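You operate a simulated robot arm through the tools that you are given. There is no shell and no other tool.

You run a simulated robot arm. Do the job below in one go: nothing can be reset, and whatever is moved stays where it is left.

## Task
A breaker has tripped: read the fault, reset it and restart that load.
Fine: that switch off first, back on the big tank after; shut the breaker door; press the alarm button last. Where these are worked on the way, their far stop is far enough and under half their travel is too little: breaker door.

It is judged by the outcome, as a careful person would: the job done as asked, and still so three seconds after it is handed in. It fails if anything else is knocked over, pushed out of place, dropped, spilled or broken.

## Robot
A 6-joint arm with a three-finger gripper, fixed in place. Base frame: the origin is on the floor under the middle of its stand, x ahead of it, y to its left, z up; the work surface is at about z = 0.72. Lengths are in m, angles in rad, forces in N, time in s.
It reaches about 1.213 m from its shoulder. Its first joint turns from -2.897 to 2.897 rad. Payload 4.89 kg.
The tool frame sits at the grasp point between the pads (the TCP): z along the fingers, y along the line on which they close. The tips reach 0.03 m beyond it. The gripper opens to 0.164 m; its body begins 0.125 m behind the TCP.
Orientation is told as [roll, pitch, yaw] about the base's x, y, z axes, in that order, counted from this pose: with the fingers straight down and closing along the base's y, the tool's x points along the base's -x, its y along +y and its z along -z.

## Interface
- The arm moves only by the tool step_arm. Its argument "motion" is a list that holds one entry, the list of rows, each a list of 7 numbers: the shift along the tool's x, y, z in mm, then the turn, a rotation vector about the tool's x, y, z in rad, then the finger opening in mm, from 0 to 164. In form: [[[dx, dy, dz, wx, wy, wz, jaw], ...]]. A call has 1 to 20 rows; each row shifts and turns the commanded pose from where the row before left it, along the tool's axes as they then stand. Each row takes 0.2 s and may step no farther than 0.05 m and 0.15 rad from the row before; otherwise, or with a gripper value out of range, the whole call is refused. A pose out of reach is approached as far as the arm can. The call stops where the force on the tool passes 90 N (or 10 N more than at its start, if that is more) or the arm is blocked; 0.2 s more then pass. Each finger travels about 0.108 m/s and halts on what it meets, pressing with about 26 N; the grip force reading is that of the motor and also rises with nothing between the fingers. The clock runs only during rows and for 0.2 s after the last one: add rows that do not move to give the fingers time. The reply holds the time, the measured pose of the TCP, the force on the tool along the base axes, the opening and the grip force, in the units named above and with some noise, with the torque about the TCP (base axes, N m) and any sound that the robot's microphone picked up.
- Cameras (640 x 400 px; columns grow to the right, rows downward): "scene" is fixed at [0.2193, -0.4992, 1.6093]; the picture's right is [0.55, -0.84, 0.00], its down [0.33, 0.22, -0.92] and it looks along [0.77, 0.51, 0.39] (base axes); focal length 214 px, centre (320, 200). "wrist" rides on the gripper at [0.076, -0.002, -0.152] in the tool frame; the picture's right is [0.02, 1.00, 0.00], its down [-0.88, 0.02, -0.47] and it looks along [-0.47, 0.01, 0.88] (tool axes); focal length 247 px, centre (320, 200). There is no depth. A picture from a camera that has moved, and an enlarged one, comes with that camera's place and axes in the base frame and with its lens.
- snapshot(camera): a new picture of that camera. It takes no simulated time.
- raise_lower(by): moves the trunk up (or, below 0, down) by that many m; the arm rides with it, the base frame stays. It gives what a move gives, with no picture.
- inspect(camera, box): a new picture of the part [left, top, right, bottom] of that camera's present view, enlarged. It takes no simulated time.
- close_job(): hands the job in; it is judged then, once.

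Nothing tells you positions but the pictures and the camera data. Unless the task says otherwise, let go and move clear before handing in.

The tools are called after "Call:" by a JSON object that holds its "fn" and its "kwargs". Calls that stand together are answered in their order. step_arm: Moves the arm, as the interface text tells. Its arguments: {"type":"object","properties":{"motion":{"type":"array","items":{"type":"array","items":{"type":"array","items":{"type":"number"}}}}},"required":["motion"]} The other tools are called the same way: raise_lower (by) moves the trunk up or down; snapshot (camera) takes a picture; inspect (camera, box) takes an enlarged picture of a part of a camera's view; close_job () hands the job in.

At the start:

```text
clock: 0.0
ee_pos: [0.5242, 0.2961, 1.3713]
tcp_rot: [0.0, 0.0, 0.0]
ft_force: [-0.3, -0.5, 0.4]
torque: [0.0, 0.01, 0.0]
gripper_width: 0.1641
gripper_force: 0.1
trunk travel left (down, up): [-0.175, 0.215]
```

scene: 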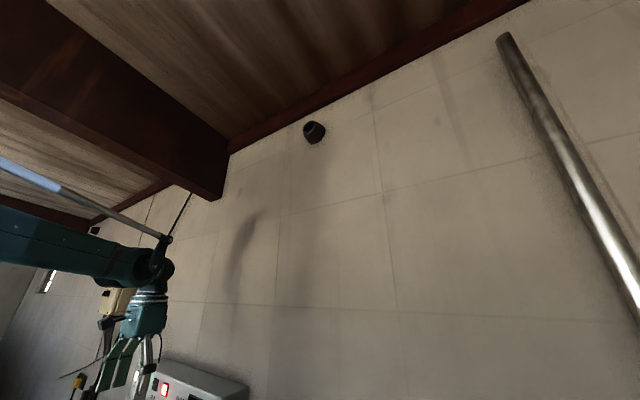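
wrist: 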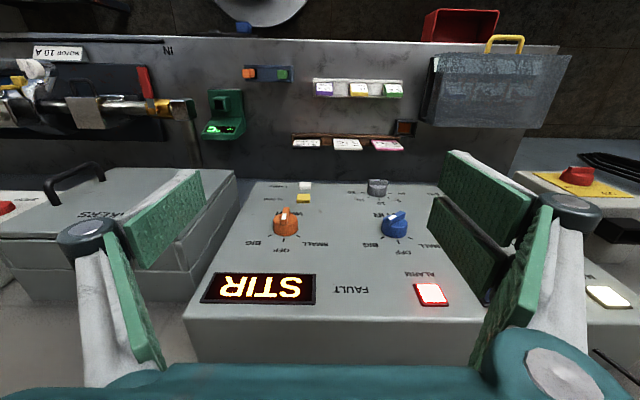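

I see a console with a lit "STIR" fault display, two rotary selector switches, an alarm button and a back panel. I'll zoom in on the parts before I move anything.

Call:
{"fn": "inspect", "kwargs": {"camera": "wrist", "box": [180, 160, 480, 340]}}

Call:
{"fn": "inspect", "kwargs": {"camera": "wrist", "box": [190, 40, 450, 180]}}

Call:
{"fn": "inspect", "kwargs": {"camera": "wrist", "box": [0, 30, 240, 230]}}

Call:
{"fn": "inspect", "kwargs": {"camera": "wrist", "box": [400, 0, 640, 180]}}

Call:
{"fn": "inspect", "kwargs": {"camera": "scene", "box": [50, 250, 300, 400]}}

```text
2.13 times, centred on (330, 250) of wrist
camera zoom: at [0.4461, 0.2949, 1.5241], right [-0.02, 1.0, 0.0], down [0.88, 0.02, 0.47], along [0.47, 0.01, -0.88], focal length 527 px, centre (299, 93)
```

zoom: 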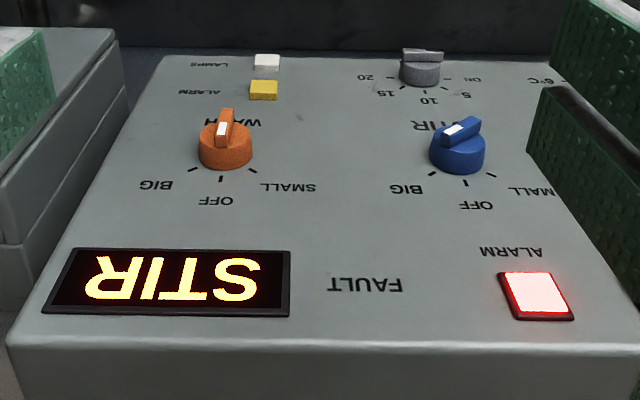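

```text
2.46 times, centred on (320, 110) of wrist
camera zoom: at [0.4461, 0.2949, 1.5241], right [-0.02, 1.0, 0.0], down [0.88, 0.02, 0.47], along [0.47, 0.01, -0.88], focal length 608 px, centre (320, 422)
```

zoom: 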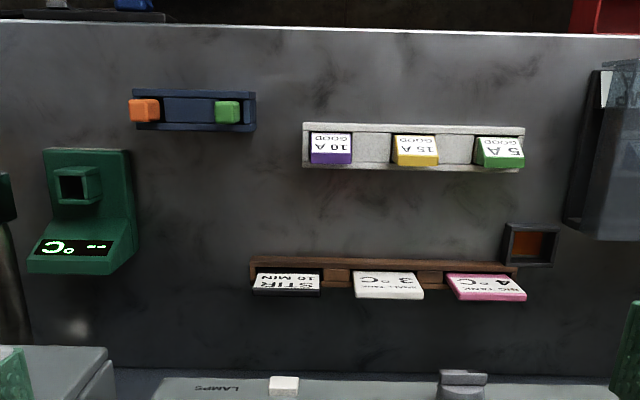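

```text
2.00 times, centred on (120, 130) of wrist
camera zoom: at [0.4461, 0.2949, 1.5241], right [-0.02, 1.0, 0.0], down [0.88, 0.02, 0.47], along [0.47, 0.01, -0.88], focal length 494 px, centre (720, 340)
```

zoom: 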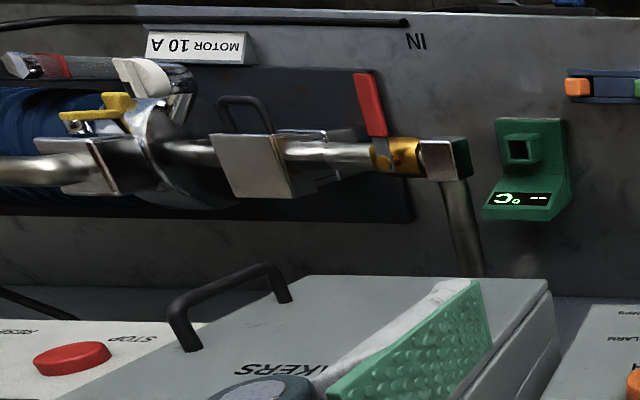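

```text
2.22 times, centred on (520, 90) of wrist
camera zoom: at [0.4461, 0.2949, 1.5241], right [-0.02, 1.0, 0.0], down [0.88, 0.02, 0.47], along [0.47, 0.01, -0.88], focal length 549 px, centre (-124, 444)
```

zoom: 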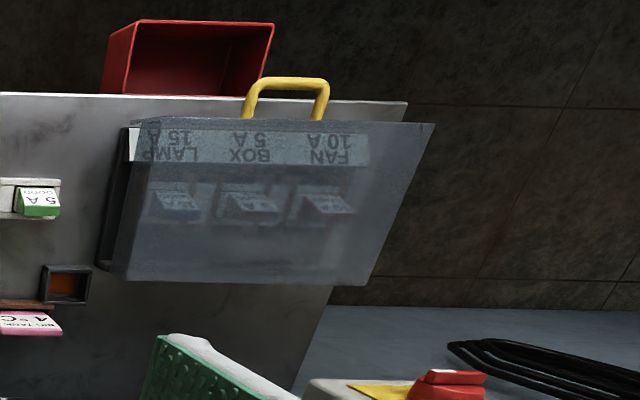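

```text
2.56 times, centred on (175, 325) of scene
camera zoom: at [0.2193, -0.4992, 1.6093], right [0.55, -0.84, 0.0], down [0.33, 0.22, -0.92], along [0.77, 0.51, 0.39], focal length 549 px, centre (691, -120)
```

zoom: 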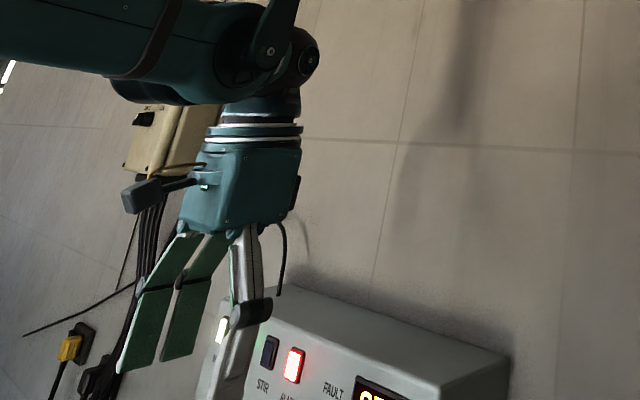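

The fault display reads STIR, so the blue STIR switch is the one to work. Triangulating from the two views puts the ALARM button near (0.69, 0.44, 1.30) on a panel facing the robot, with the BREAKERS box on its robot-right side. I'll back off and move sideways with the fingers closed for a second view.

Call:
{"fn": "step_arm", "kwargs": {"motion": [[[40, -20, -20, 0, 0, 0, 120], [40, -40, -20, 0, 0, 0, 80], [20, -40, -20, 0, 0, 0, 40], [0, -45, 0, 0, 0, 0, 10], [0, -45, 0, 0, 0, 0, 0], [0, -45, 0, 0, 0, 0, 0], [0, 0, 0, 0, 0, 0, 0]]]}}

Call:
{"fn": "snapshot", "kwargs": {"camera": "wrist"}}

Call:
{"fn": "snapshot", "kwargs": {"camera": "scene"}}

```text
refused: row 2 steps farther than a row can; nothing moved
```

```text
taken
camera wrist: at [0.4461, 0.2949, 1.5241], right [-0.02, 1.0, 0.0], down [0.88, 0.02, 0.47], along [0.47, 0.01, -0.88], focal length 247 px, centre (320, 200)
```

wrist: 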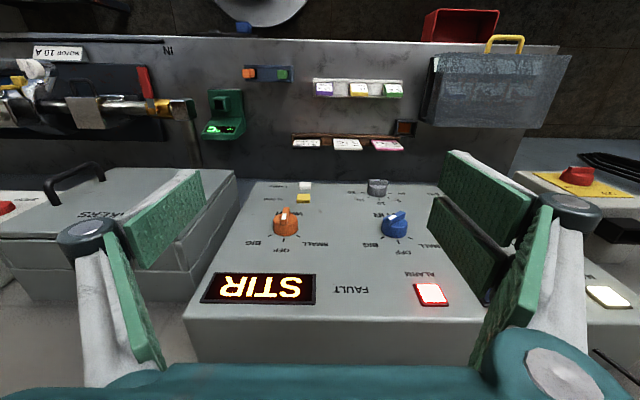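

```text
taken
```

scene: 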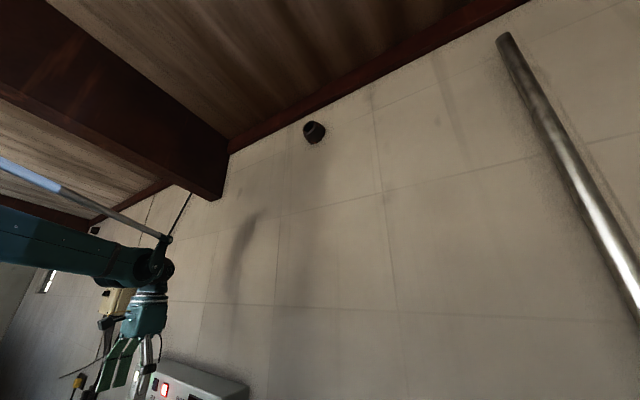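

The move was refused because one row was longer than the limit. I'll repeat it with smaller steps and look again.

Call:
{"fn": "step_arm", "kwargs": {"motion": [[[40, 0, -20, 0, 0, 0, 120], [40, 0, -20, 0, 0, 0, 80], [30, -30, -20, 0, 0, 0, 40], [0, -45, 0, 0, 0, 0, 10], [0, -45, 0, 0, 0, 0, 0], [0, -45, 0, 0, 0, 0, 0], [0, -45, 0, 0, 0, 0, 0], [0, 0, 0, 0, 0, 0, 0]]]}}

Call:
{"fn": "snapshot", "kwargs": {"camera": "wrist"}}

Call:
{"fn": "snapshot", "kwargs": {"camera": "scene"}}

```text
clock: 1.8
ee_pos: [0.4147, 0.0839, 1.432]
tcp_rot: [-0.002, 0.002, -0.002]
ft_force: [-1.0, 0.3, -0.8]
torque: [0.03, -0.05, 0.0]
gripper_width: 0.0
gripper_force: 25.8
trunk travel left (down, up): [-0.175, 0.215]
```

```text
taken
camera wrist: at [0.3365, 0.0825, 1.5846], right [-0.02, 1.0, 0.0], down [0.88, 0.02, 0.47], along [0.47, 0.01, -0.88], focal length 247 px, centre (320, 200)
```

wrist: 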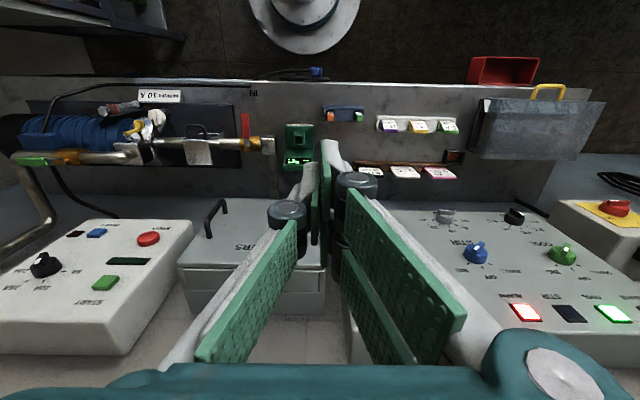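

```text
taken
```

scene: 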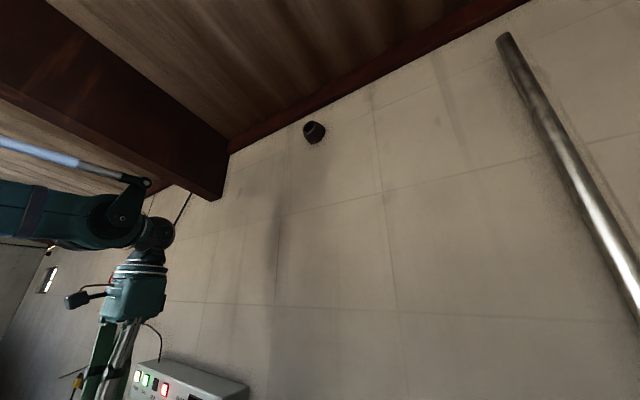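

The closer view shows three knobs, including a green one, and a row of lamps beside ALARM. The dark board is the table at z≈0.72. I'll tilt the wrist up toward the panel for a more frontal view.

Call:
{"fn": "step_arm", "kwargs": {"motion": [[[0, 40, 0, 0, -0.14, 0, 0], [0, 40, 0, 0, -0.14, 0, 0], [0, 40, 0, 0, -0.14, 0, 0], [0, 40, 0, 0, -0.14, 0, 0], [0, 0, 0, 0, -0.14, 0, 0], [0, 0, 0, 0, 0, 0, 0]]]}}

Call:
{"fn": "snapshot", "kwargs": {"camera": "wrist"}}

```text
clock: 3.2
ee_pos: [0.4145, 0.2465, 1.43]
tcp_rot: [-0.001, -0.701, 0.0]
ft_force: [-0.4, 1.3, 0.3]
torque: [0.01, 0.04, -0.05]
gripper_width: 0.0002
gripper_force: 26.0
trunk travel left (down, up): [-0.175, 0.215]
```

```text
taken
camera wrist: at [0.2577, 0.2452, 1.4981], right [-0.02, 1.0, -0.01], down [0.37, 0.02, 0.93], along [0.93, 0.01, -0.37], focal length 247 px, centre (320, 200)
```

wrist: 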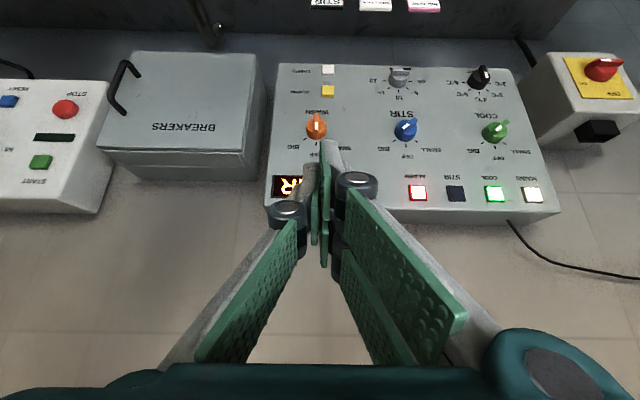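

Now I can see it clearly. The console face is close to vertical at x≈0.69 and spans z≈0.99–1.33. The BREAKERS box is to its right as seen from the robot, with a loop handle on the far side from the console. I'll zoom in on each.

Call:
{"fn": "inspect", "kwargs": {"camera": "wrist", "box": [80, 30, 290, 210]}}

Call:
{"fn": "inspect", "kwargs": {"camera": "wrist", "box": [260, 50, 450, 220]}}

Call:
{"fn": "inspect", "kwargs": {"camera": "wrist", "box": [380, 50, 570, 220]}}

```text
2.22 times, centred on (185, 120) of wrist
camera zoom: at [0.2577, 0.2452, 1.4981], right [-0.02, 1.0, -0.01], down [0.37, 0.02, 0.93], along [0.93, 0.01, -0.37], focal length 549 px, centre (620, 378)
```

zoom: 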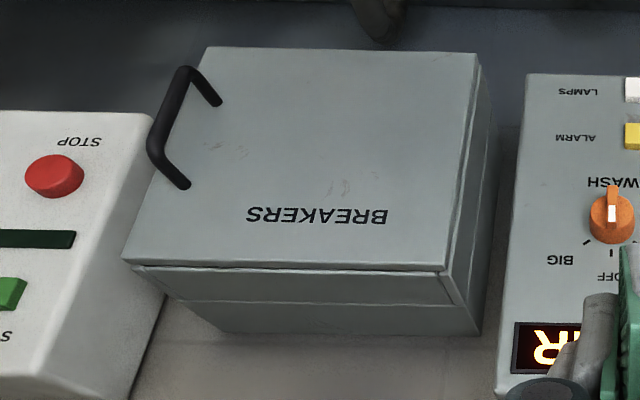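

```text
2.35 times, centred on (355, 135) of wrist
camera zoom: at [0.2577, 0.2452, 1.4981], right [-0.02, 1.0, -0.01], down [0.37, 0.02, 0.93], along [0.93, 0.01, -0.37], focal length 581 px, centre (238, 353)
```

zoom: 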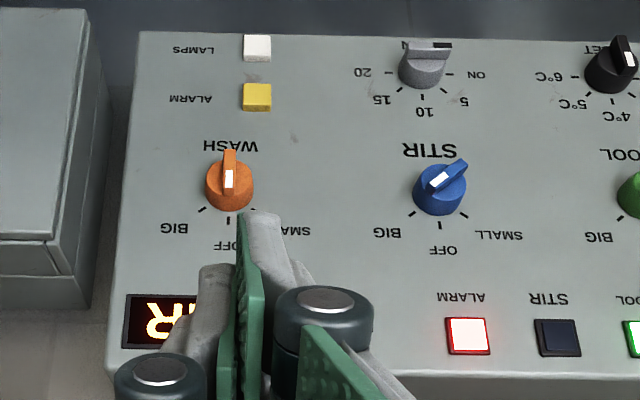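

```text
2.35 times, centred on (475, 135) of wrist
camera zoom: at [0.2577, 0.2452, 1.4981], right [-0.02, 1.0, -0.01], down [0.37, 0.02, 0.93], along [0.93, 0.01, -0.37], focal length 581 px, centre (-45, 353)
```

zoom: 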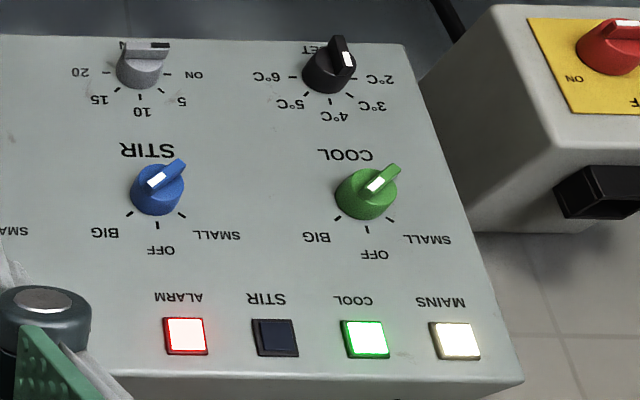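

The STIR knob's white mark points to BIG, with OFF one notch over. The red square next to STIR/COOL/MAINS is an indicator lamp in that row, so the ALARM pushbutton is the yellow key beside LAMPS. I'll check the gripper geometry and the neighbouring box before planning contact.

Call:
{"fn": "inspect", "kwargs": {"camera": "wrist", "box": [160, 130, 560, 400]}}

Call:
{"fn": "inspect", "kwargs": {"camera": "wrist", "box": [0, 0, 160, 220]}}

Call:
{"fn": "inspect", "kwargs": {"camera": "scene", "box": [60, 220, 260, 400]}}

```text
1.48 times, centred on (360, 265) of wrist
camera zoom: at [0.2577, 0.2452, 1.4981], right [-0.02, 1.0, -0.01], down [0.37, 0.02, 0.93], along [0.93, 0.01, -0.37], focal length 366 px, centre (261, 104)
```

zoom: 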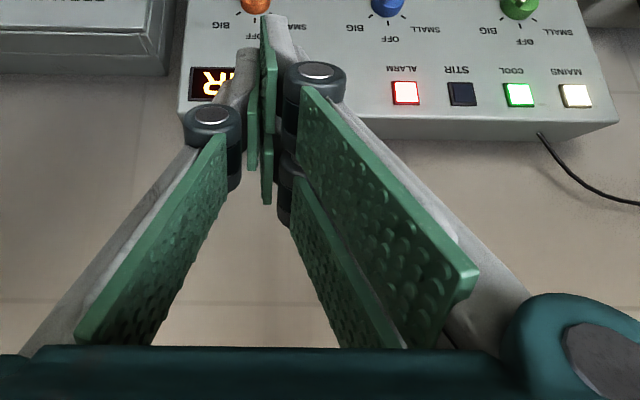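

```text
1.82 times, centred on (80, 110) of wrist
camera zoom: at [0.2577, 0.2452, 1.4981], right [-0.02, 1.0, -0.01], down [0.37, 0.02, 0.93], along [0.93, 0.01, -0.37], focal length 449 px, centre (756, 364)
```

zoom: 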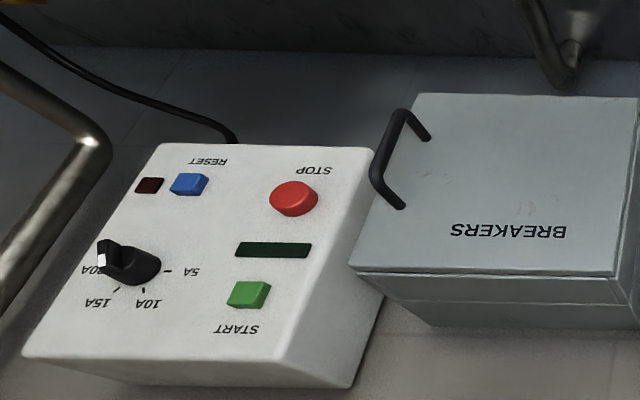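

```text
2.22 times, centred on (160, 310) of scene
camera zoom: at [0.2193, -0.4992, 1.6093], right [0.55, -0.84, 0.0], down [0.33, 0.22, -0.92], along [0.77, 0.51, 0.39], focal length 477 px, centre (676, -44)
```

zoom: 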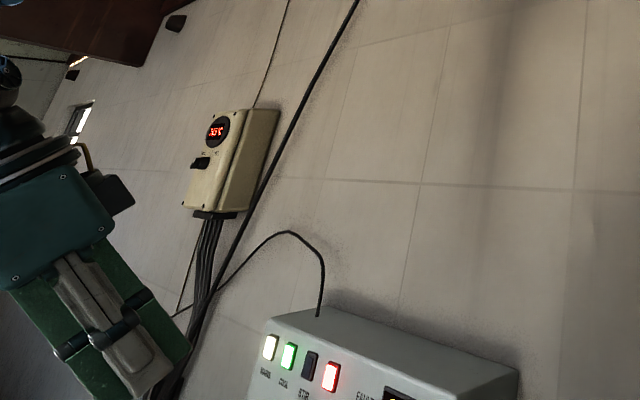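

The neighbouring white box (STOP/START/RESET) has to be left untouched. The gripper has one middle finger facing two outer fingers, so I'll open it partway to measure the spacing.

Call:
{"fn": "step_arm", "kwargs": {"motion": [[[0, 0, 0, 0, 0, 0, 60], [0, 0, 0, 0, 0, 0, 60], [0, 0, 0, 0, 0, 0, 60]]]}}

Call:
{"fn": "inspect", "kwargs": {"camera": "wrist", "box": [160, 100, 560, 370]}}

```text
clock: 4.0
ee_pos: [0.4148, 0.2468, 1.4299]
tcp_rot: [0.001, -0.699, 0.0]
ft_force: [-0.3, 0.0, 0.2]
torque: [-0.01, -0.01, 0.0]
gripper_width: 0.06
gripper_force: 0.0
trunk travel left (down, up): [-0.175, 0.215]
```

```text
1.48 times, centred on (360, 235) of wrist
camera zoom: at [0.2575, 0.245, 1.4982], right [-0.02, 1.0, -0.01], down [0.37, 0.02, 0.93], along [0.93, 0.01, -0.37], focal length 366 px, centre (261, 148)
```

zoom: 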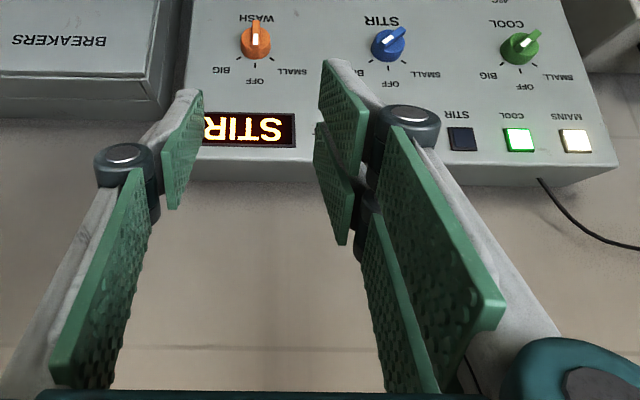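

The pads form a strip about 6 cm wide on one side, facing a single 3 cm pad. That's enough to pinch the bar of the STIR knob, which I put at about (0.665, 0.431, 1.165), tilted about 50° toward BIG. I'll turn the tool horizontal in front of the console.

Call:
{"fn": "step_arm", "kwargs": {"motion": [[[0, 30, 0, 0, -0.145, 0, 60], [0, 30, 0, 0, -0.145, 0, 60], [0, 30, 0, 0, -0.145, 0, 60], [0, 30, 0, 0, -0.145, 0, 60], [0, 30, 0, 0, -0.145, 0, 60], [0, 34, 0, 0, -0.146, 0, 60], [0, 0, 0, 0, 0, 0, 60]]]}}

Call:
{"fn": "snapshot", "kwargs": {"camera": "wrist"}}

Call:
{"fn": "snapshot", "kwargs": {"camera": "scene"}}

```text
clock: 5.6
ee_pos: [0.4121, 0.4307, 1.4321]
tcp_rot: [-3.052, -1.569, 3.05]
ft_force: [0.2, 2.5, -0.3]
torque: [0.03, -0.04, -0.15]
gripper_width: 0.06
gripper_force: 0.1
trunk travel left (down, up): [-0.175, 0.215]
```

```text
taken
camera wrist: at [0.2594, 0.4295, 1.3552], right [0.0, 1.0, -0.02], down [-0.47, 0.02, 0.88], along [0.88, 0.01, 0.47], focal length 247 px, centre (320, 200)
```

wrist: 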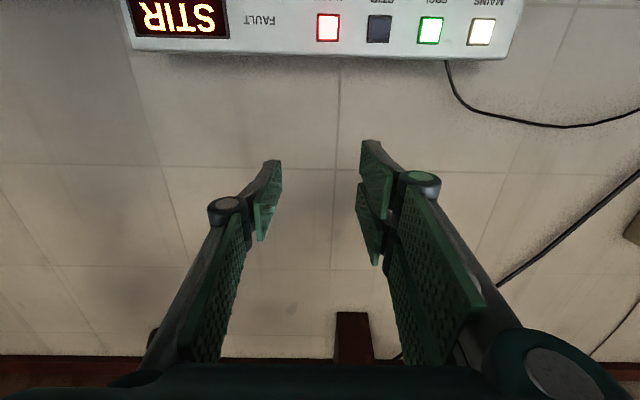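

```text
taken
```

scene: 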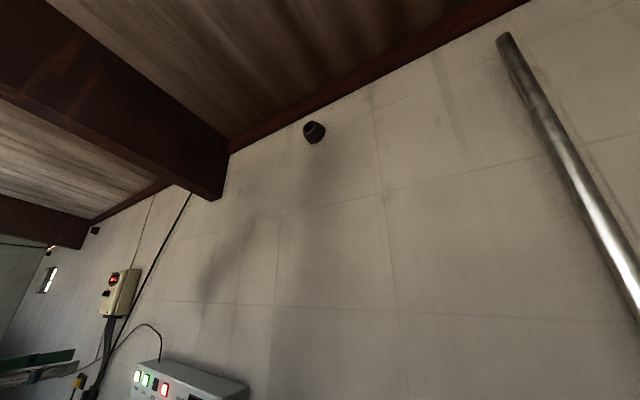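

The tool is now horizontal and facing the panel. I'll lower it to the STIR knob's height, staying about 0.25 m back, and look.

Call:
{"fn": "step_arm", "kwargs": {"motion": [[[45, 0, 0, 0, 0, 0, 60], [45, 0, 0, 0, 0, 0, 60], [45, 0, 0, 0, 0, 0, 60], [45, 0, 0, 0, 0, 0, 60], [45, 0, 0, 0, 0, 0, 60], [41, 0, 0, 0, 0, 0, 60], [0, 0, 0, 0, 0, 0, 60]]]}}

Call:
{"fn": "snapshot", "kwargs": {"camera": "wrist"}}

```text
clock: 7.2
ee_pos: [0.4047, 0.346, 1.1862]
tcp_rot: [2.213, -1.57, -2.229]
ft_force: [0.2, -1.5, -0.1]
torque: [0.05, 0.05, 0.21]
gripper_width: 0.06
gripper_force: 0.1
trunk travel left (down, up): [-0.175, 0.215]
stopped in row 7: the arm was blocked; the commanded pose is now the measured one
```

```text
taken
camera wrist: at [0.2516, 0.3471, 1.1099], right [0.02, 1.0, -0.02], down [-0.47, 0.03, 0.88], along [0.88, 0.0, 0.47], focal length 247 px, centre (320, 200)
```

wrist: 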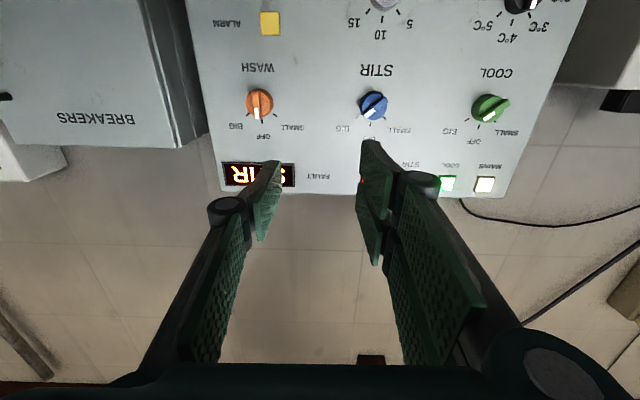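

The arm ran into a limit while folded close in and drifted sideways, but nothing was touched. I'll move forward and across toward the STIR knob and check again.

Call:
{"fn": "step_arm", "kwargs": {"motion": [[[0, 20, 40, 0, 0, 0, 60], [0, 20, 40, 0, 0, 0, 60], [5, 25, 20, 0, 0, 0, 60], [10, 20, 0, 0, 0, 0, 60], [0, 0, 0, 0, 0, 0, 60]]]}}

Call:
{"fn": "snapshot", "kwargs": {"camera": "wrist"}}

```text
clock: 8.4
ee_pos: [0.5061, 0.4348, 1.1695]
tcp_rot: [-3.105, -1.571, 3.091]
ft_force: [0.3, -0.4, -0.3]
torque: [-0.03, -0.01, 0.01]
gripper_width: 0.06
gripper_force: 0.2
trunk travel left (down, up): [-0.175, 0.215]
```

```text
taken
camera wrist: at [0.3528, 0.4351, 1.0928], right [0.01, 1.0, -0.02], down [-0.47, 0.03, 0.88], along [0.88, 0.0, 0.47], focal length 247 px, centre (320, 200)
```

wrist: 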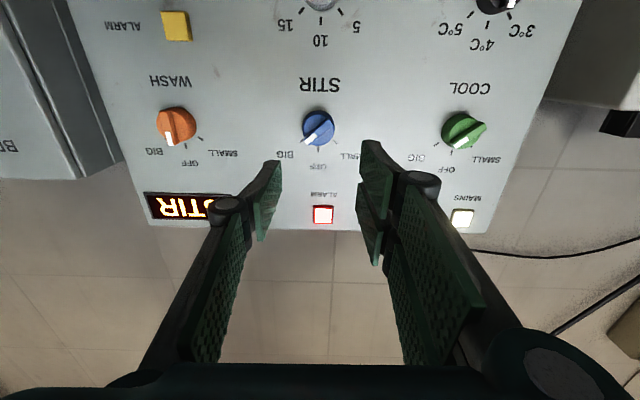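

Call:
{"fn": "inspect", "kwargs": {"camera": "wrist", "box": [250, 60, 390, 160]}}

```text
4.00 times, centred on (320, 110) of wrist
camera zoom: at [0.3528, 0.4351, 1.0928], right [0.01, 1.0, -0.02], down [-0.47, 0.03, 0.88], along [0.88, 0.0, 0.47], focal length 988 px, centre (320, 560)
```

zoom: 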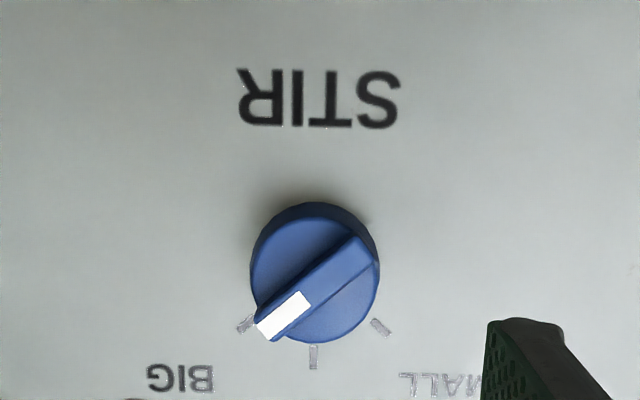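

The knob's cap is centred near (0.67, 0.431, 1.162), with the bar about 0.9 rad from OFF and pointing at BIG. I'll roll the tool to match the bar, then close in on it.

Call:
{"fn": "step_arm", "kwargs": {"motion": [[[8, -4, 0, 0, 0, 0, 60], [0, 0, 0, 0, 0, 0.15, 60], [0, 0, 0, 0, 0, 0.15, 60], [0, 0, 0, 0, 0, 0.15, 60], [0, 0, 0, 0, 0, 0.15, 60], [0, 0, 0, 0, 0, 0.15, 60], [0, 0, 0, 0, 0, 0.15, 60], [0, 0, 40, 0, 0, 0, 60], [0, 0, 20, 0, 0, 0, 60], [0, 0, 0, 0, 0, 0, 60]]]}}

Call:
{"fn": "snapshot", "kwargs": {"camera": "wrist"}}

Call:
{"fn": "inspect", "kwargs": {"camera": "wrist", "box": [220, 60, 420, 200]}}

```text
clock: 10.6
ee_pos: [0.565, 0.4289, 1.162]
tcp_rot: [1.571, -0.672, -1.584]
ft_force: [0.3, 0.6, 0.2]
torque: [0.01, 0.0, -0.01]
gripper_width: 0.0601
gripper_force: 0.1
trunk travel left (down, up): [-0.175, 0.215]
```

```text
taken
camera wrist: at [0.4121, 0.49, 1.1135], right [0.01, 0.64, 0.77], down [-0.48, -0.67, 0.56], along [0.88, -0.38, 0.3], focal length 247 px, centre (320, 200)
```

wrist: 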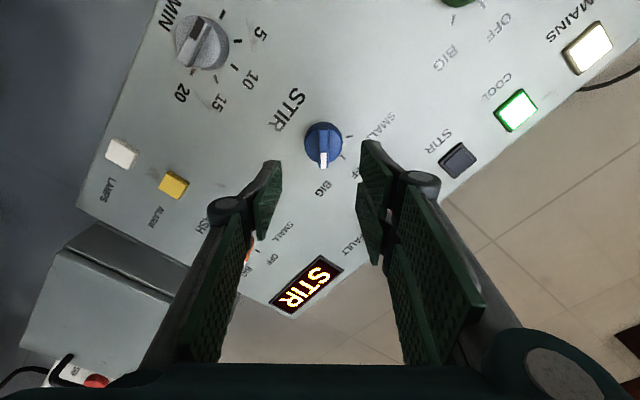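

```text
2.86 times, centred on (320, 130) of wrist
camera zoom: at [0.4121, 0.49, 1.1135], right [0.01, 0.64, 0.77], down [-0.48, -0.67, 0.56], along [0.88, -0.38, 0.3], focal length 706 px, centre (320, 400)
```

zoom: 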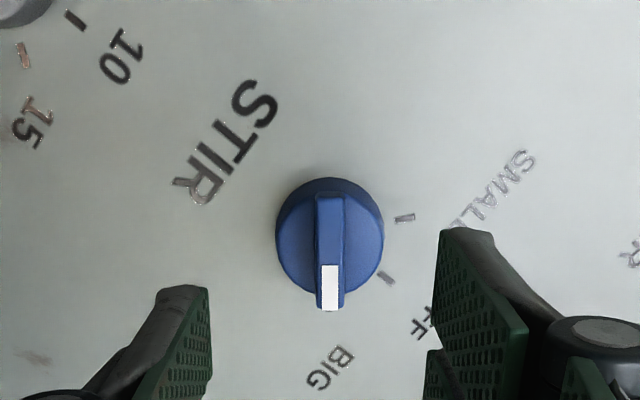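

The bar now sits vertical between the pads and is nearly centred. I'll advance until the tips are just short of the bar and check.

Call:
{"fn": "step_arm", "kwargs": {"motion": [[[3, 2, 25, 0, 0, 0, 60], [0, 0, 25, 0, 0, 0, 50], [0, 0, 0, 0, 0, 0, 50]]]}}

Call:
{"fn": "inspect", "kwargs": {"camera": "wrist", "box": [220, 90, 420, 230]}}

```text
clock: 11.4
ee_pos: [0.615, 0.433, 1.1621]
tcp_rot: [1.57, -0.674, -1.584]
ft_force: [-0.3, -0.3, 0.1]
torque: [0.04, 0.01, -0.05]
gripper_width: 0.0499
gripper_force: 0.0
trunk travel left (down, up): [-0.175, 0.215]
```

```text
2.86 times, centred on (320, 160) of wrist
camera zoom: at [0.462, 0.4933, 1.1133], right [0.01, 0.64, 0.77], down [-0.48, -0.67, 0.56], along [0.88, -0.38, 0.3], focal length 706 px, centre (320, 314)
```

zoom: 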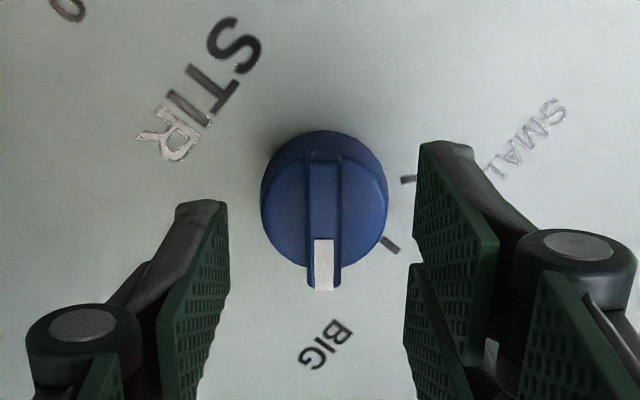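

The alignment is good. I'll advance another 25 mm so the tips pass beside the bar.

Call:
{"fn": "step_arm", "kwargs": {"motion": [[[0, 0, 15, 0, 0, 0, 50], [0, 0, 10, 0, 0, 0, 50], [0, 0, 0, 0, 0, 0, 50]]]}}

Call:
{"fn": "inspect", "kwargs": {"camera": "wrist", "box": [220, 90, 420, 230]}}

```text
clock: 12.2
ee_pos: [0.6396, 0.4329, 1.1625]
tcp_rot: [1.57, -0.671, -1.583]
ft_force: [2.2, -1.3, -1.2]
torque: [0.04, -0.11, 0.12]
gripper_width: 0.0502
gripper_force: 0.0
trunk travel left (down, up): [-0.175, 0.215]
```

```text
2.86 times, centred on (320, 160) of wrist
camera zoom: at [0.4868, 0.494, 1.1133], right [0.01, 0.64, 0.77], down [-0.48, -0.67, 0.56], along [0.88, -0.37, 0.3], focal length 706 px, centre (320, 314)
```

zoom: 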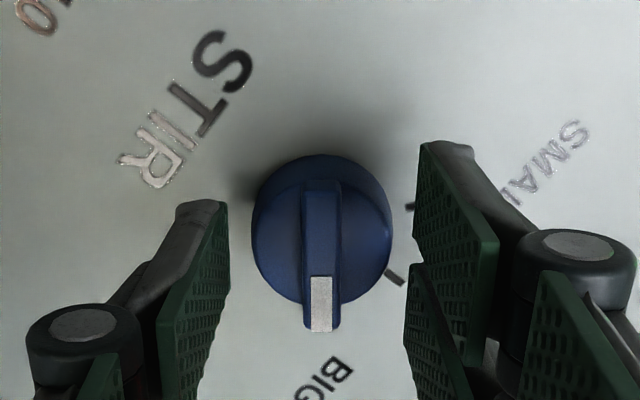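

The bar's front is about 22 mm past the TCP, so the tips overlap it by roughly 10 mm. I'll close on it.

Call:
{"fn": "step_arm", "kwargs": {"motion": [[[0, 0, 0, 0, 0, 0, 25], [0, 0, 0, 0, 0, 0, 10], [0, 0, 0, 0, 0, 0, 5], [0, 0, 0, 0, 0, 0, 5]]]}}

Call:
{"fn": "inspect", "kwargs": {"camera": "wrist", "box": [220, 90, 420, 230]}}

```text
clock: 13.2
ee_pos: [0.6398, 0.4325, 1.1622]
tcp_rot: [1.574, -0.673, -1.585]
ft_force: [9.0, 12.9, 22.4]
torque: [-0.92, -0.55, 0.35]
gripper_width: 0.0103
gripper_force: 44.8
trunk travel left (down, up): [-0.175, 0.215]
```

```text
2.86 times, centred on (320, 160) of wrist
camera zoom: at [0.4868, 0.4936, 1.1139], right [0.01, 0.64, 0.77], down [-0.48, -0.67, 0.56], along [0.88, -0.37, 0.3], focal length 706 px, centre (320, 314)
```

zoom: 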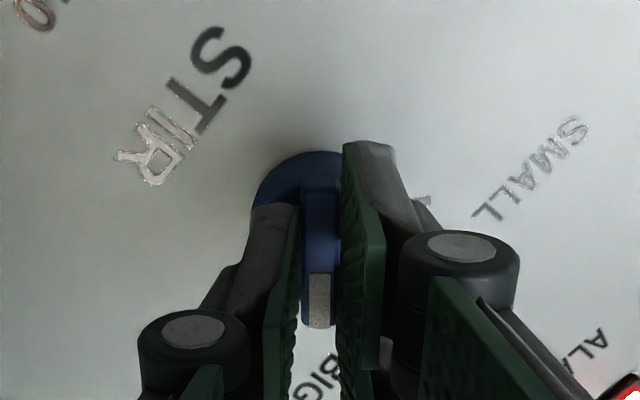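

The bar is between the pads, but a 25 N side load shows the tool is off centre by a millimetre or two. I'll shift toward +tool-y to even it out.

Call:
{"fn": "step_arm", "kwargs": {"motion": [[[0, 1.5, 0, 0, 0, 0, 5], [0, 0, 0, 0, 0, 0, 5]]]}}

```text
clock: 13.8
ee_pos: [0.6398, 0.433, 1.1636]
tcp_rot: [1.571, -0.67, -1.584]
ft_force: [-12.2, 0.3, -4.6]
torque: [-0.82, -0.07, -0.17]
gripper_width: 0.0099
gripper_force: 45.3
trunk travel left (down, up): [-0.175, 0.215]
```

The grip is balanced now. I'll turn toward OFF, halfway first.

Call:
{"fn": "step_arm", "kwargs": {"motion": [[[0, 0, 0, 0, 0, -0.12, 5], [0, 0, 0, 0, 0, -0.12, 5], [0, 0, 0, 0, 0, -0.12, 5], [0, 0, 0, 0, 0, -0.12, 5]]]}}

Call:
{"fn": "snapshot", "kwargs": {"camera": "wrist"}}

```text
clock: 14.8
ee_pos: [0.6385, 0.4321, 1.1633]
tcp_rot: [1.567, -1.151, -1.584]
ft_force: [-32.1, -32.5, -51.2]
torque: [0.17, 1.55, -0.8]
gripper_width: 0.0105
gripper_force: 45.1
trunk travel left (down, up): [-0.175, 0.215]
```

```text
taken
camera wrist: at [0.487, 0.4638, 1.0926], right [0.01, 0.92, 0.39], down [-0.48, -0.33, 0.81], along [0.88, -0.2, 0.44], focal length 247 px, centre (320, 200)
```

wrist: 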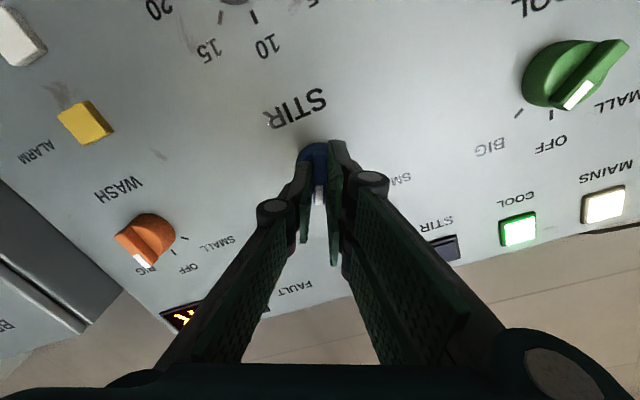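

The knob is turning, but lateral load has built up because the TCP is slightly off its axis. I'll relieve that before going on.

Call:
{"fn": "step_arm", "kwargs": {"motion": [[[1.3, -2, -1, 0, 0, 0, 5], [0, 0, 0, 0, 0, 0, 5]]]}}

Call:
{"fn": "inspect", "kwargs": {"camera": "wrist", "box": [250, 100, 390, 220]}}

```text
clock: 15.4
ee_pos: [0.6396, 0.4317, 1.1625]
tcp_rot: [1.574, -1.153, -1.59]
ft_force: [-5.5, -25.1, -7.9]
torque: [0.1, 0.37, -0.49]
gripper_width: 0.0105
gripper_force: 44.9
trunk travel left (down, up): [-0.175, 0.215]
```

```text
3.33 times, centred on (320, 160) of wrist
camera zoom: at [0.4872, 0.4634, 1.092], right [0.01, 0.92, 0.39], down [-0.48, -0.33, 0.81], along [0.88, -0.19, 0.44], focal length 823 px, centre (320, 333)
```

zoom: 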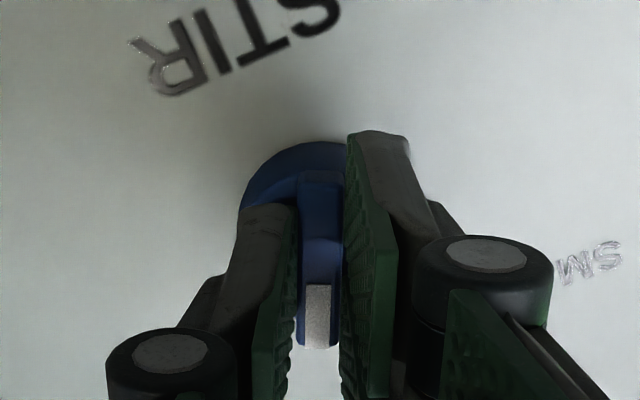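

The bar follows the tool. I'll turn the remaining 0.42 rad to OFF, easing the lateral load as I go.

Call:
{"fn": "step_arm", "kwargs": {"motion": [[[0, -0.8, 0, 0, 0, -0.105, 5], [0, -0.4, 0, 0, 0, -0.105, 5]]]}}

```text
clock: 16.0
ee_pos: [0.6399, 0.4314, 1.1618]
tcp_rot: [1.581, -1.363, -1.594]
ft_force: [13.6, -11.1, 24.8]
torque: [0.05, -0.84, -0.29]
gripper_width: 0.0103
gripper_force: 45.0
trunk travel left (down, up): [-0.175, 0.215]
```

Call:
{"fn": "step_arm", "kwargs": {"motion": [[[-0.8, -0.3, 0, 0, 0, -0.105, 5], [0, -0.3, 0, 0, 0, -0.105, 5], [0, 0, 0, 0, 0, 0, 5]]]}}

Call:
{"fn": "snapshot", "kwargs": {"camera": "wrist"}}

Call:
{"fn": "inspect", "kwargs": {"camera": "wrist", "box": [250, 70, 390, 190]}}

```text
clock: 16.8
ee_pos: [0.6393, 0.4299, 1.1609]
tcp_rot: [-2.052, -1.568, 2.04]
ft_force: [13.9, 5.2, 29.7]
torque: [-0.04, -0.66, 0.15]
gripper_width: 0.0101
gripper_force: 45.0
trunk travel left (down, up): [-0.175, 0.215]
```

```text
taken
camera wrist: at [0.4864, 0.4306, 1.0854], right [0.01, 1.0, -0.02], down [-0.47, 0.03, 0.88], along [0.88, 0.0, 0.47], focal length 247 px, centre (320, 200)
```

wrist: 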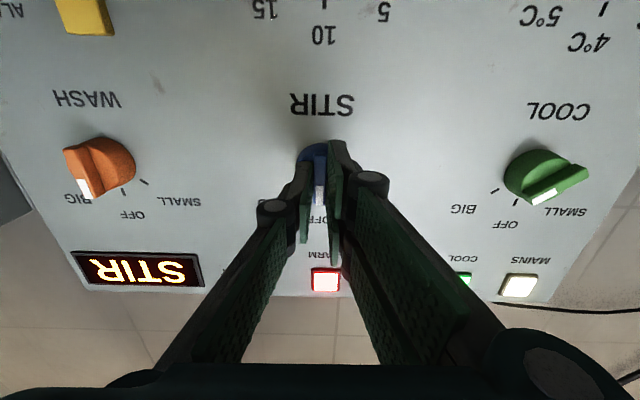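

```text
3.33 times, centred on (320, 130) of wrist
camera zoom: at [0.4864, 0.4306, 1.0854], right [0.01, 1.0, -0.02], down [-0.47, 0.03, 0.88], along [0.88, 0.0, 0.47], focal length 823 px, centre (320, 433)
```

zoom: 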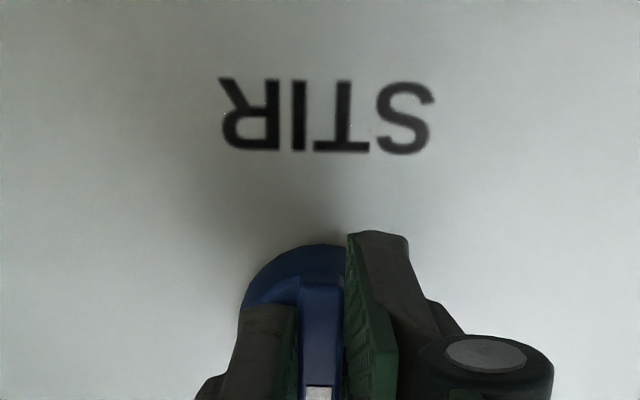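

The bar is now vertical at OFF. I'll release it, back away and verify.

Call:
{"fn": "step_arm", "kwargs": {"motion": [[[0, 0, 0, 0, 0, 0, 20], [0, 0, 0, 0, 0, 0, 45], [0, 0, -20, 0, 0, 0, 50], [0, 0, -45, 0, 0, 0, 50], [0, 0, -45, 0, 0, 0, 50], [0, 0, 0, 0, 0, 0, 50]]]}}

Call:
{"fn": "snapshot", "kwargs": {"camera": "wrist"}}

Call:
{"fn": "inspect", "kwargs": {"camera": "wrist", "box": [250, 60, 390, 160]}}

```text
clock: 18.2
ee_pos: [0.5427, 0.4292, 1.1562]
tcp_rot: [-1.817, -1.57, 1.782]
ft_force: [0.3, 0.4, 0.0]
torque: [-0.01, -0.02, 0.01]
gripper_width: 0.0496
gripper_force: 0.0
trunk travel left (down, up): [-0.175, 0.215]
```

```text
taken
camera wrist: at [0.389, 0.4328, 1.081], right [0.04, 1.0, -0.02], down [-0.47, 0.04, 0.88], along [0.88, -0.02, 0.47], focal length 247 px, centre (320, 200)
```

wrist: 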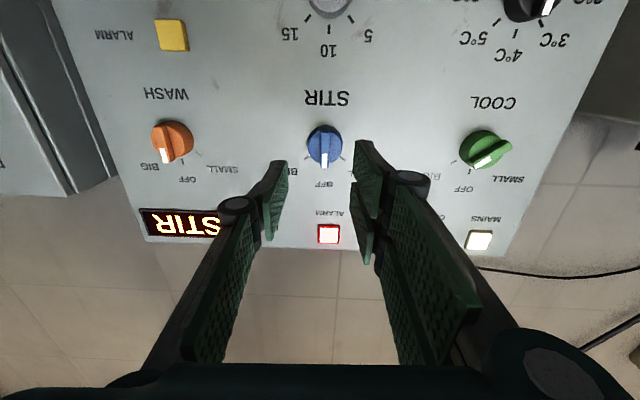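

```text
4.00 times, centred on (320, 110) of wrist
camera zoom: at [0.389, 0.4328, 1.081], right [0.04, 1.0, -0.02], down [-0.47, 0.04, 0.88], along [0.88, -0.02, 0.47], focal length 988 px, centre (320, 560)
```

zoom: 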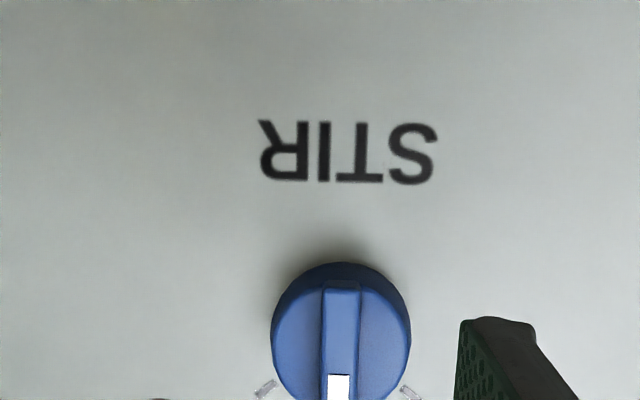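

STIR is at OFF. Next is the breaker door: the handle bar is at about x=0.616, y=-0.141, z=1.07–1.16, on a door whose face is at x≈0.654. I'll lift, point the fingers back down and move over there.

Call:
{"fn": "step_arm", "kwargs": {"motion": [[[-40, 0, -10, 0, 0, 0, 50], [-40, 0, -10, 0, 0, 0, 50], [-40, 0, 0, 0, 0, 0, 50], [0, -40, 0, 0, 0.14, 0, 50], [0, -40, 0, 0, 0.14, 0, 50], [0, -40, 0, 0, 0.14, 0, 50], [0, -40, 0, 0, 0.14, 0, 50], [0, -40, 0, 0, 0.14, 0, 50], [0, -40, 0, 0, 0.14, 0, 50], [0, -40, 0, 0, 0.14, 0, 50], [0, -40, 0, 0, 0.14, 0, 50], [0, -40, 0, 0, 0.14, 0, 50], [0, -40, 0, 0, 0.14, 0, 50], [0, -30, 0, 0, 0.14, 0, 50], [0, 0, 0, 0, 0, 0, 50]]]}}

Call:
{"fn": "snapshot", "kwargs": {"camera": "wrist"}}

```text
clock: 21.4
ee_pos: [0.5044, 0.003, 1.2831]
tcp_rot: [-0.001, -0.029, -0.011]
ft_force: [0.1, -0.5, 0.1]
torque: [0.03, 0.11, 0.02]
gripper_width: 0.0504
gripper_force: 0.2
trunk travel left (down, up): [-0.175, 0.215]
```

```text
taken
camera wrist: at [0.4213, 0.0035, 1.4323], right [-0.01, 1.0, 0.0], down [0.87, 0.01, 0.5], along [0.5, 0.0, -0.87], focal length 247 px, centre (320, 200)
```

wrist: 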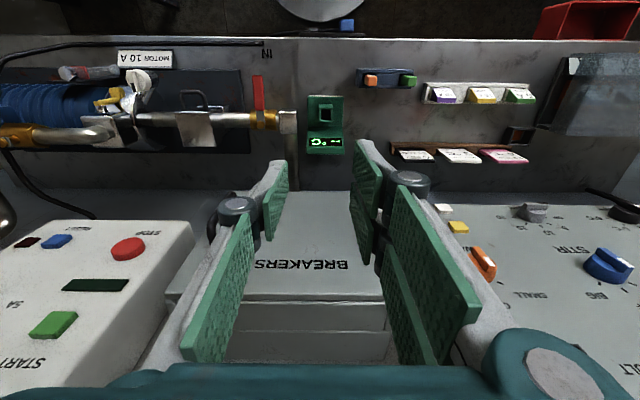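

The tool points straight down near (0.504, 0.003, 1.283). I'll lower it to just in front of the handle, with the open pads set to straddle the bar.

Call:
{"fn": "step_arm", "kwargs": {"motion": [[[0, -29, 20, 0, 0.029, 0, 50], [0, -29, 29, 0, 0, 0, 50], [-7, -29, 29, 0, 0, 0, 50], [-7, -29, 29, 0, 0, 0, 50], [-7, -28, 29, 0, 0, 0, 50], [0, 0, 0, 0, 0, 0, 50]]]}}

Call:
{"fn": "snapshot", "kwargs": {"camera": "wrist"}}

Call:
{"fn": "inspect", "kwargs": {"camera": "wrist", "box": [220, 80, 420, 220]}}

```text
clock: 22.8
ee_pos: [0.5242, -0.1427, 1.1469]
tcp_rot: [-0.001, -0.002, -0.013]
ft_force: [0.2, -0.1, 0.2]
torque: [0.01, 0.07, -0.03]
gripper_width: 0.0501
gripper_force: 0.1
trunk travel left (down, up): [-0.175, 0.215]
```

```text
taken
camera wrist: at [0.4464, -0.143, 1.2989], right [-0.01, 1.0, 0.0], down [0.88, 0.01, 0.48], along [0.48, 0.0, -0.88], focal length 247 px, centre (320, 200)
```

wrist: 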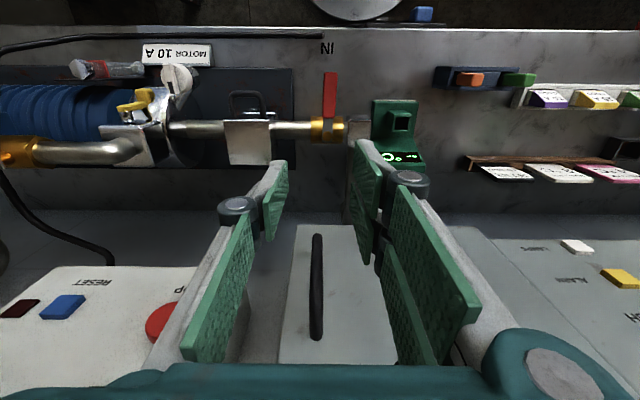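

```text
2.86 times, centred on (320, 150) of wrist
camera zoom: at [0.4464, -0.143, 1.2989], right [-0.01, 1.0, 0.0], down [0.88, 0.01, 0.48], along [0.48, 0.0, -0.88], focal length 706 px, centre (320, 343)
```

zoom: 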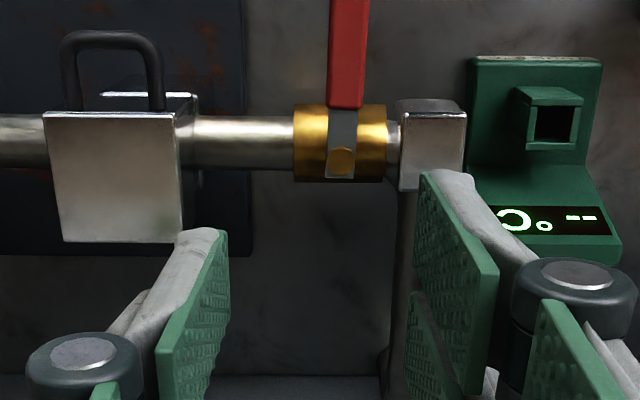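

The handle bar is centred between the pads. I'll move forward about 84 mm so they straddle it.

Call:
{"fn": "step_arm", "kwargs": {"motion": [[[-30, -2, 4, 0, 0, 0, 50], [-30, 0, 0, 0, 0, 0, 50], [-22, 0, 0, 0, 0, 0, 50], [0, 0, 0, 0, 0, 0, 50]]]}}

Call:
{"fn": "snapshot", "kwargs": {"camera": "wrist"}}

```text
clock: 23.8
ee_pos: [0.6092, -0.1461, 1.1416]
tcp_rot: [-0.001, -0.002, -0.013]
ft_force: [1.7, -1.0, 0.4]
torque: [0.02, 0.11, 0.0]
gripper_width: 0.05
gripper_force: 0.0
trunk travel left (down, up): [-0.175, 0.215]
```

```text
taken
camera wrist: at [0.5303, -0.1462, 1.2938], right [-0.01, 1.0, 0.0], down [0.88, 0.01, 0.47], along [0.47, 0.0, -0.88], focal length 247 px, centre (320, 200)
```

wrist: 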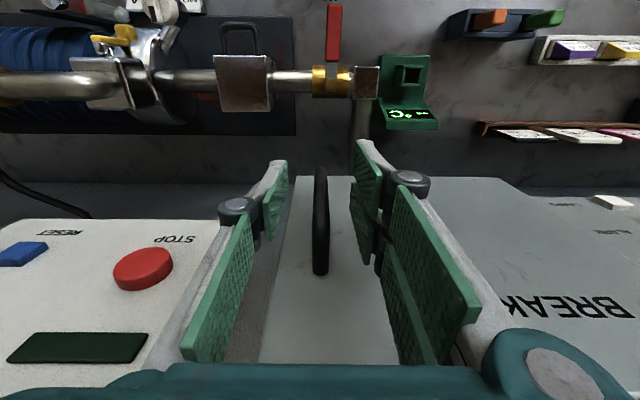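

The bar is between the pads at x≈0.616. I'll close on it.

Call:
{"fn": "step_arm", "kwargs": {"motion": [[[0, 0, 0, 0, 0, 0, 25], [0, 0, 0, 0, 0, 0, 8], [0, 0, 0, 0, 0, 0, 5], [0, 0, 0, 0, 0, 0, 5]]]}}

Call:
{"fn": "inspect", "kwargs": {"camera": "wrist", "box": [220, 120, 420, 300]}}

```text
clock: 24.8
ee_pos: [0.6071, -0.1452, 1.1424]
tcp_rot: [-0.001, -0.004, -0.012]
ft_force: [0.5, 17.5, -6.2]
torque: [0.56, -0.06, 0.16]
gripper_width: 0.0113
gripper_force: 45.5
trunk travel left (down, up): [-0.175, 0.215]
```

```text
2.22 times, centred on (320, 210) of wrist
camera zoom: at [0.5296, -0.145, 1.294], right [-0.01, 1.0, 0.0], down [0.88, 0.01, 0.48], along [0.48, 0.0, -0.88], focal length 549 px, centre (320, 178)
```

zoom: 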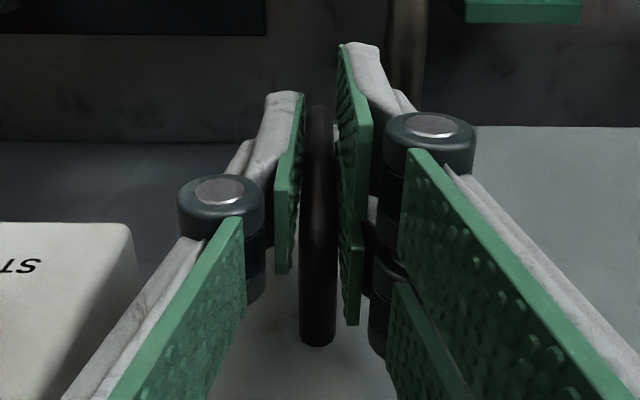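

The grip on the handle is firm. Assuming a vertical hinge on the door's +y edge (about x 0.67, y 0.10), I'll start opening with a small arc step and read the forces.

Call:
{"fn": "step_arm", "kwargs": {"motion": [[[0, 1, 0, 0, 0, 0, 5], [12.2, 3.4, 0, 0, 0, 0.05, 5], [0, 0, 0, 0, 0, 0, 5]]]}}

Call:
{"fn": "snapshot", "kwargs": {"camera": "wrist"}}

```text
clock: 25.6
ee_pos: [0.5949, -0.1421, 1.1417]
tcp_rot: [-0.002, -0.003, -0.063]
ft_force: [0.8, -2.6, -3.0]
torque: [-0.21, -0.22, -0.09]
gripper_width: 0.0107
gripper_force: 44.9
trunk travel left (down, up): [-0.175, 0.215]
```

```text
taken
camera wrist: at [0.5176, -0.1379, 1.294], right [0.04, 1.0, 0.0], down [0.88, -0.04, 0.48], along [0.47, -0.02, -0.88], focal length 247 px, centre (320, 200)
```

wrist: 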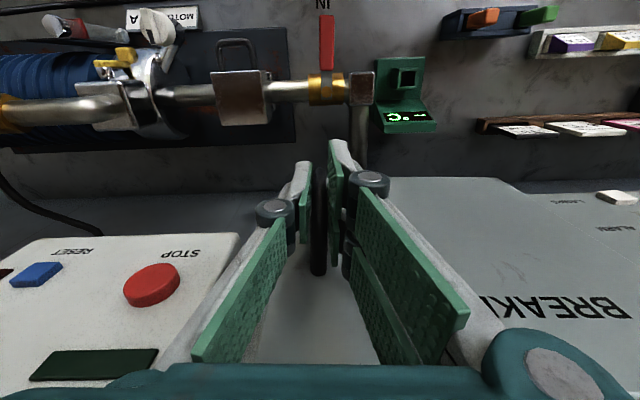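

The forces are low and the door is moving with the gripper. I'll continue along the arc.

Call:
{"fn": "step_arm", "kwargs": {"motion": [[[24.2, 7.5, 0, 0, 0, 0.1, 5], [24.2, 7.5, 0, 0, 0, 0.1, 5], [0, 0, 0, 0, 0, 0, 5]]]}}

Call:
{"fn": "snapshot", "kwargs": {"camera": "wrist"}}

```text
clock: 26.4
ee_pos: [0.5458, -0.1225, 1.1419]
tcp_rot: [0.0, -0.004, -0.267]
ft_force: [-10.7, -22.5, 5.4]
torque: [-0.76, 0.16, -0.39]
gripper_width: 0.0104
gripper_force: 44.8
trunk travel left (down, up): [-0.175, 0.215]
```

```text
taken
camera wrist: at [0.4705, -0.1035, 1.2939], right [0.24, 0.97, 0.0], down [0.85, -0.21, 0.48], along [0.46, -0.12, -0.88], focal length 247 px, centre (320, 200)
```

wrist: 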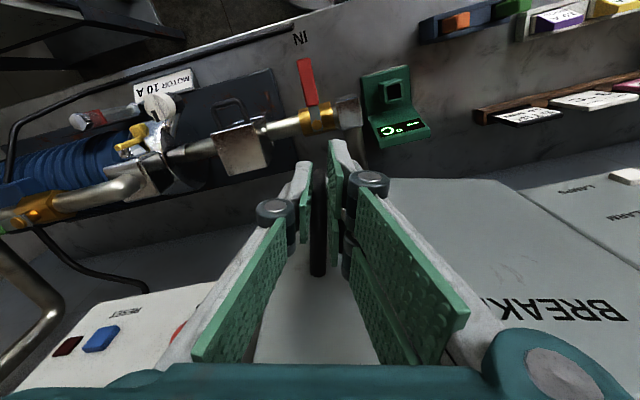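

The door is swinging open with only a slight lateral load. I'll correct the radius slightly and continue.

Call:
{"fn": "step_arm", "kwargs": {"motion": [[[24.2, 5.7, 0, 0, 0, 0.1, 5], [24.2, 6.8, 0, 0, 0, 0.1, 5], [0, 0, 0, 0, 0, 0, 5]]]}}

```text
clock: 27.2
ee_pos: [0.505, -0.0933, 1.1423]
tcp_rot: [0.0, -0.003, -0.465]
ft_force: [0.5, 0.4, -0.2]
torque: [-0.14, 0.04, -0.02]
gripper_width: 0.0049
gripper_force: 0.1
trunk travel left (down, up): [-0.175, 0.215]
```

The opening fell to 5 mm, so the bar slipped out. I'll look at where the door stands.

Call:
{"fn": "snapshot", "kwargs": {"camera": "wrist"}}

Call:
{"fn": "snapshot", "kwargs": {"camera": "scene"}}

```text
taken
camera wrist: at [0.4348, -0.0594, 1.2943], right [0.43, 0.9, 0.0], down [0.8, -0.38, 0.48], along [0.43, -0.2, -0.88], focal length 247 px, centre (320, 200)
```

wrist: 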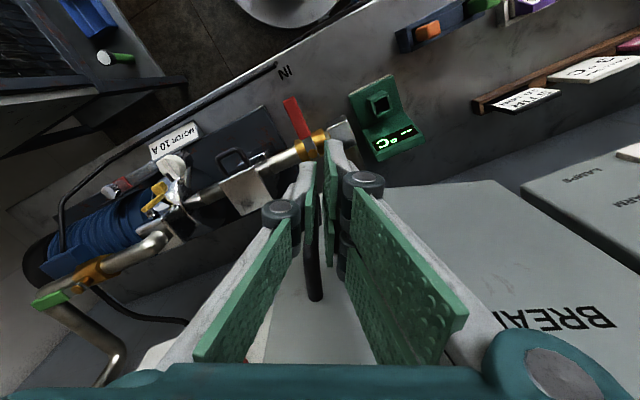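

```text
taken
```

scene: 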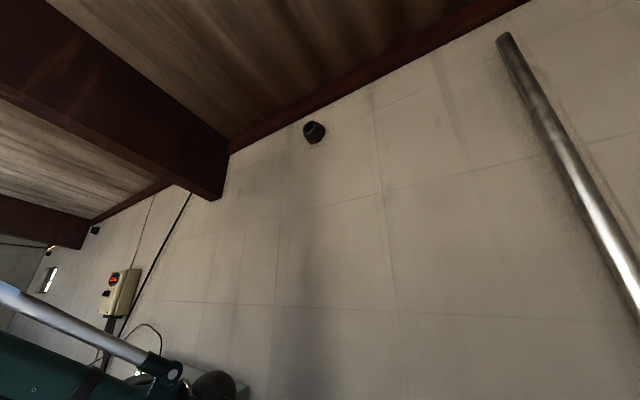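

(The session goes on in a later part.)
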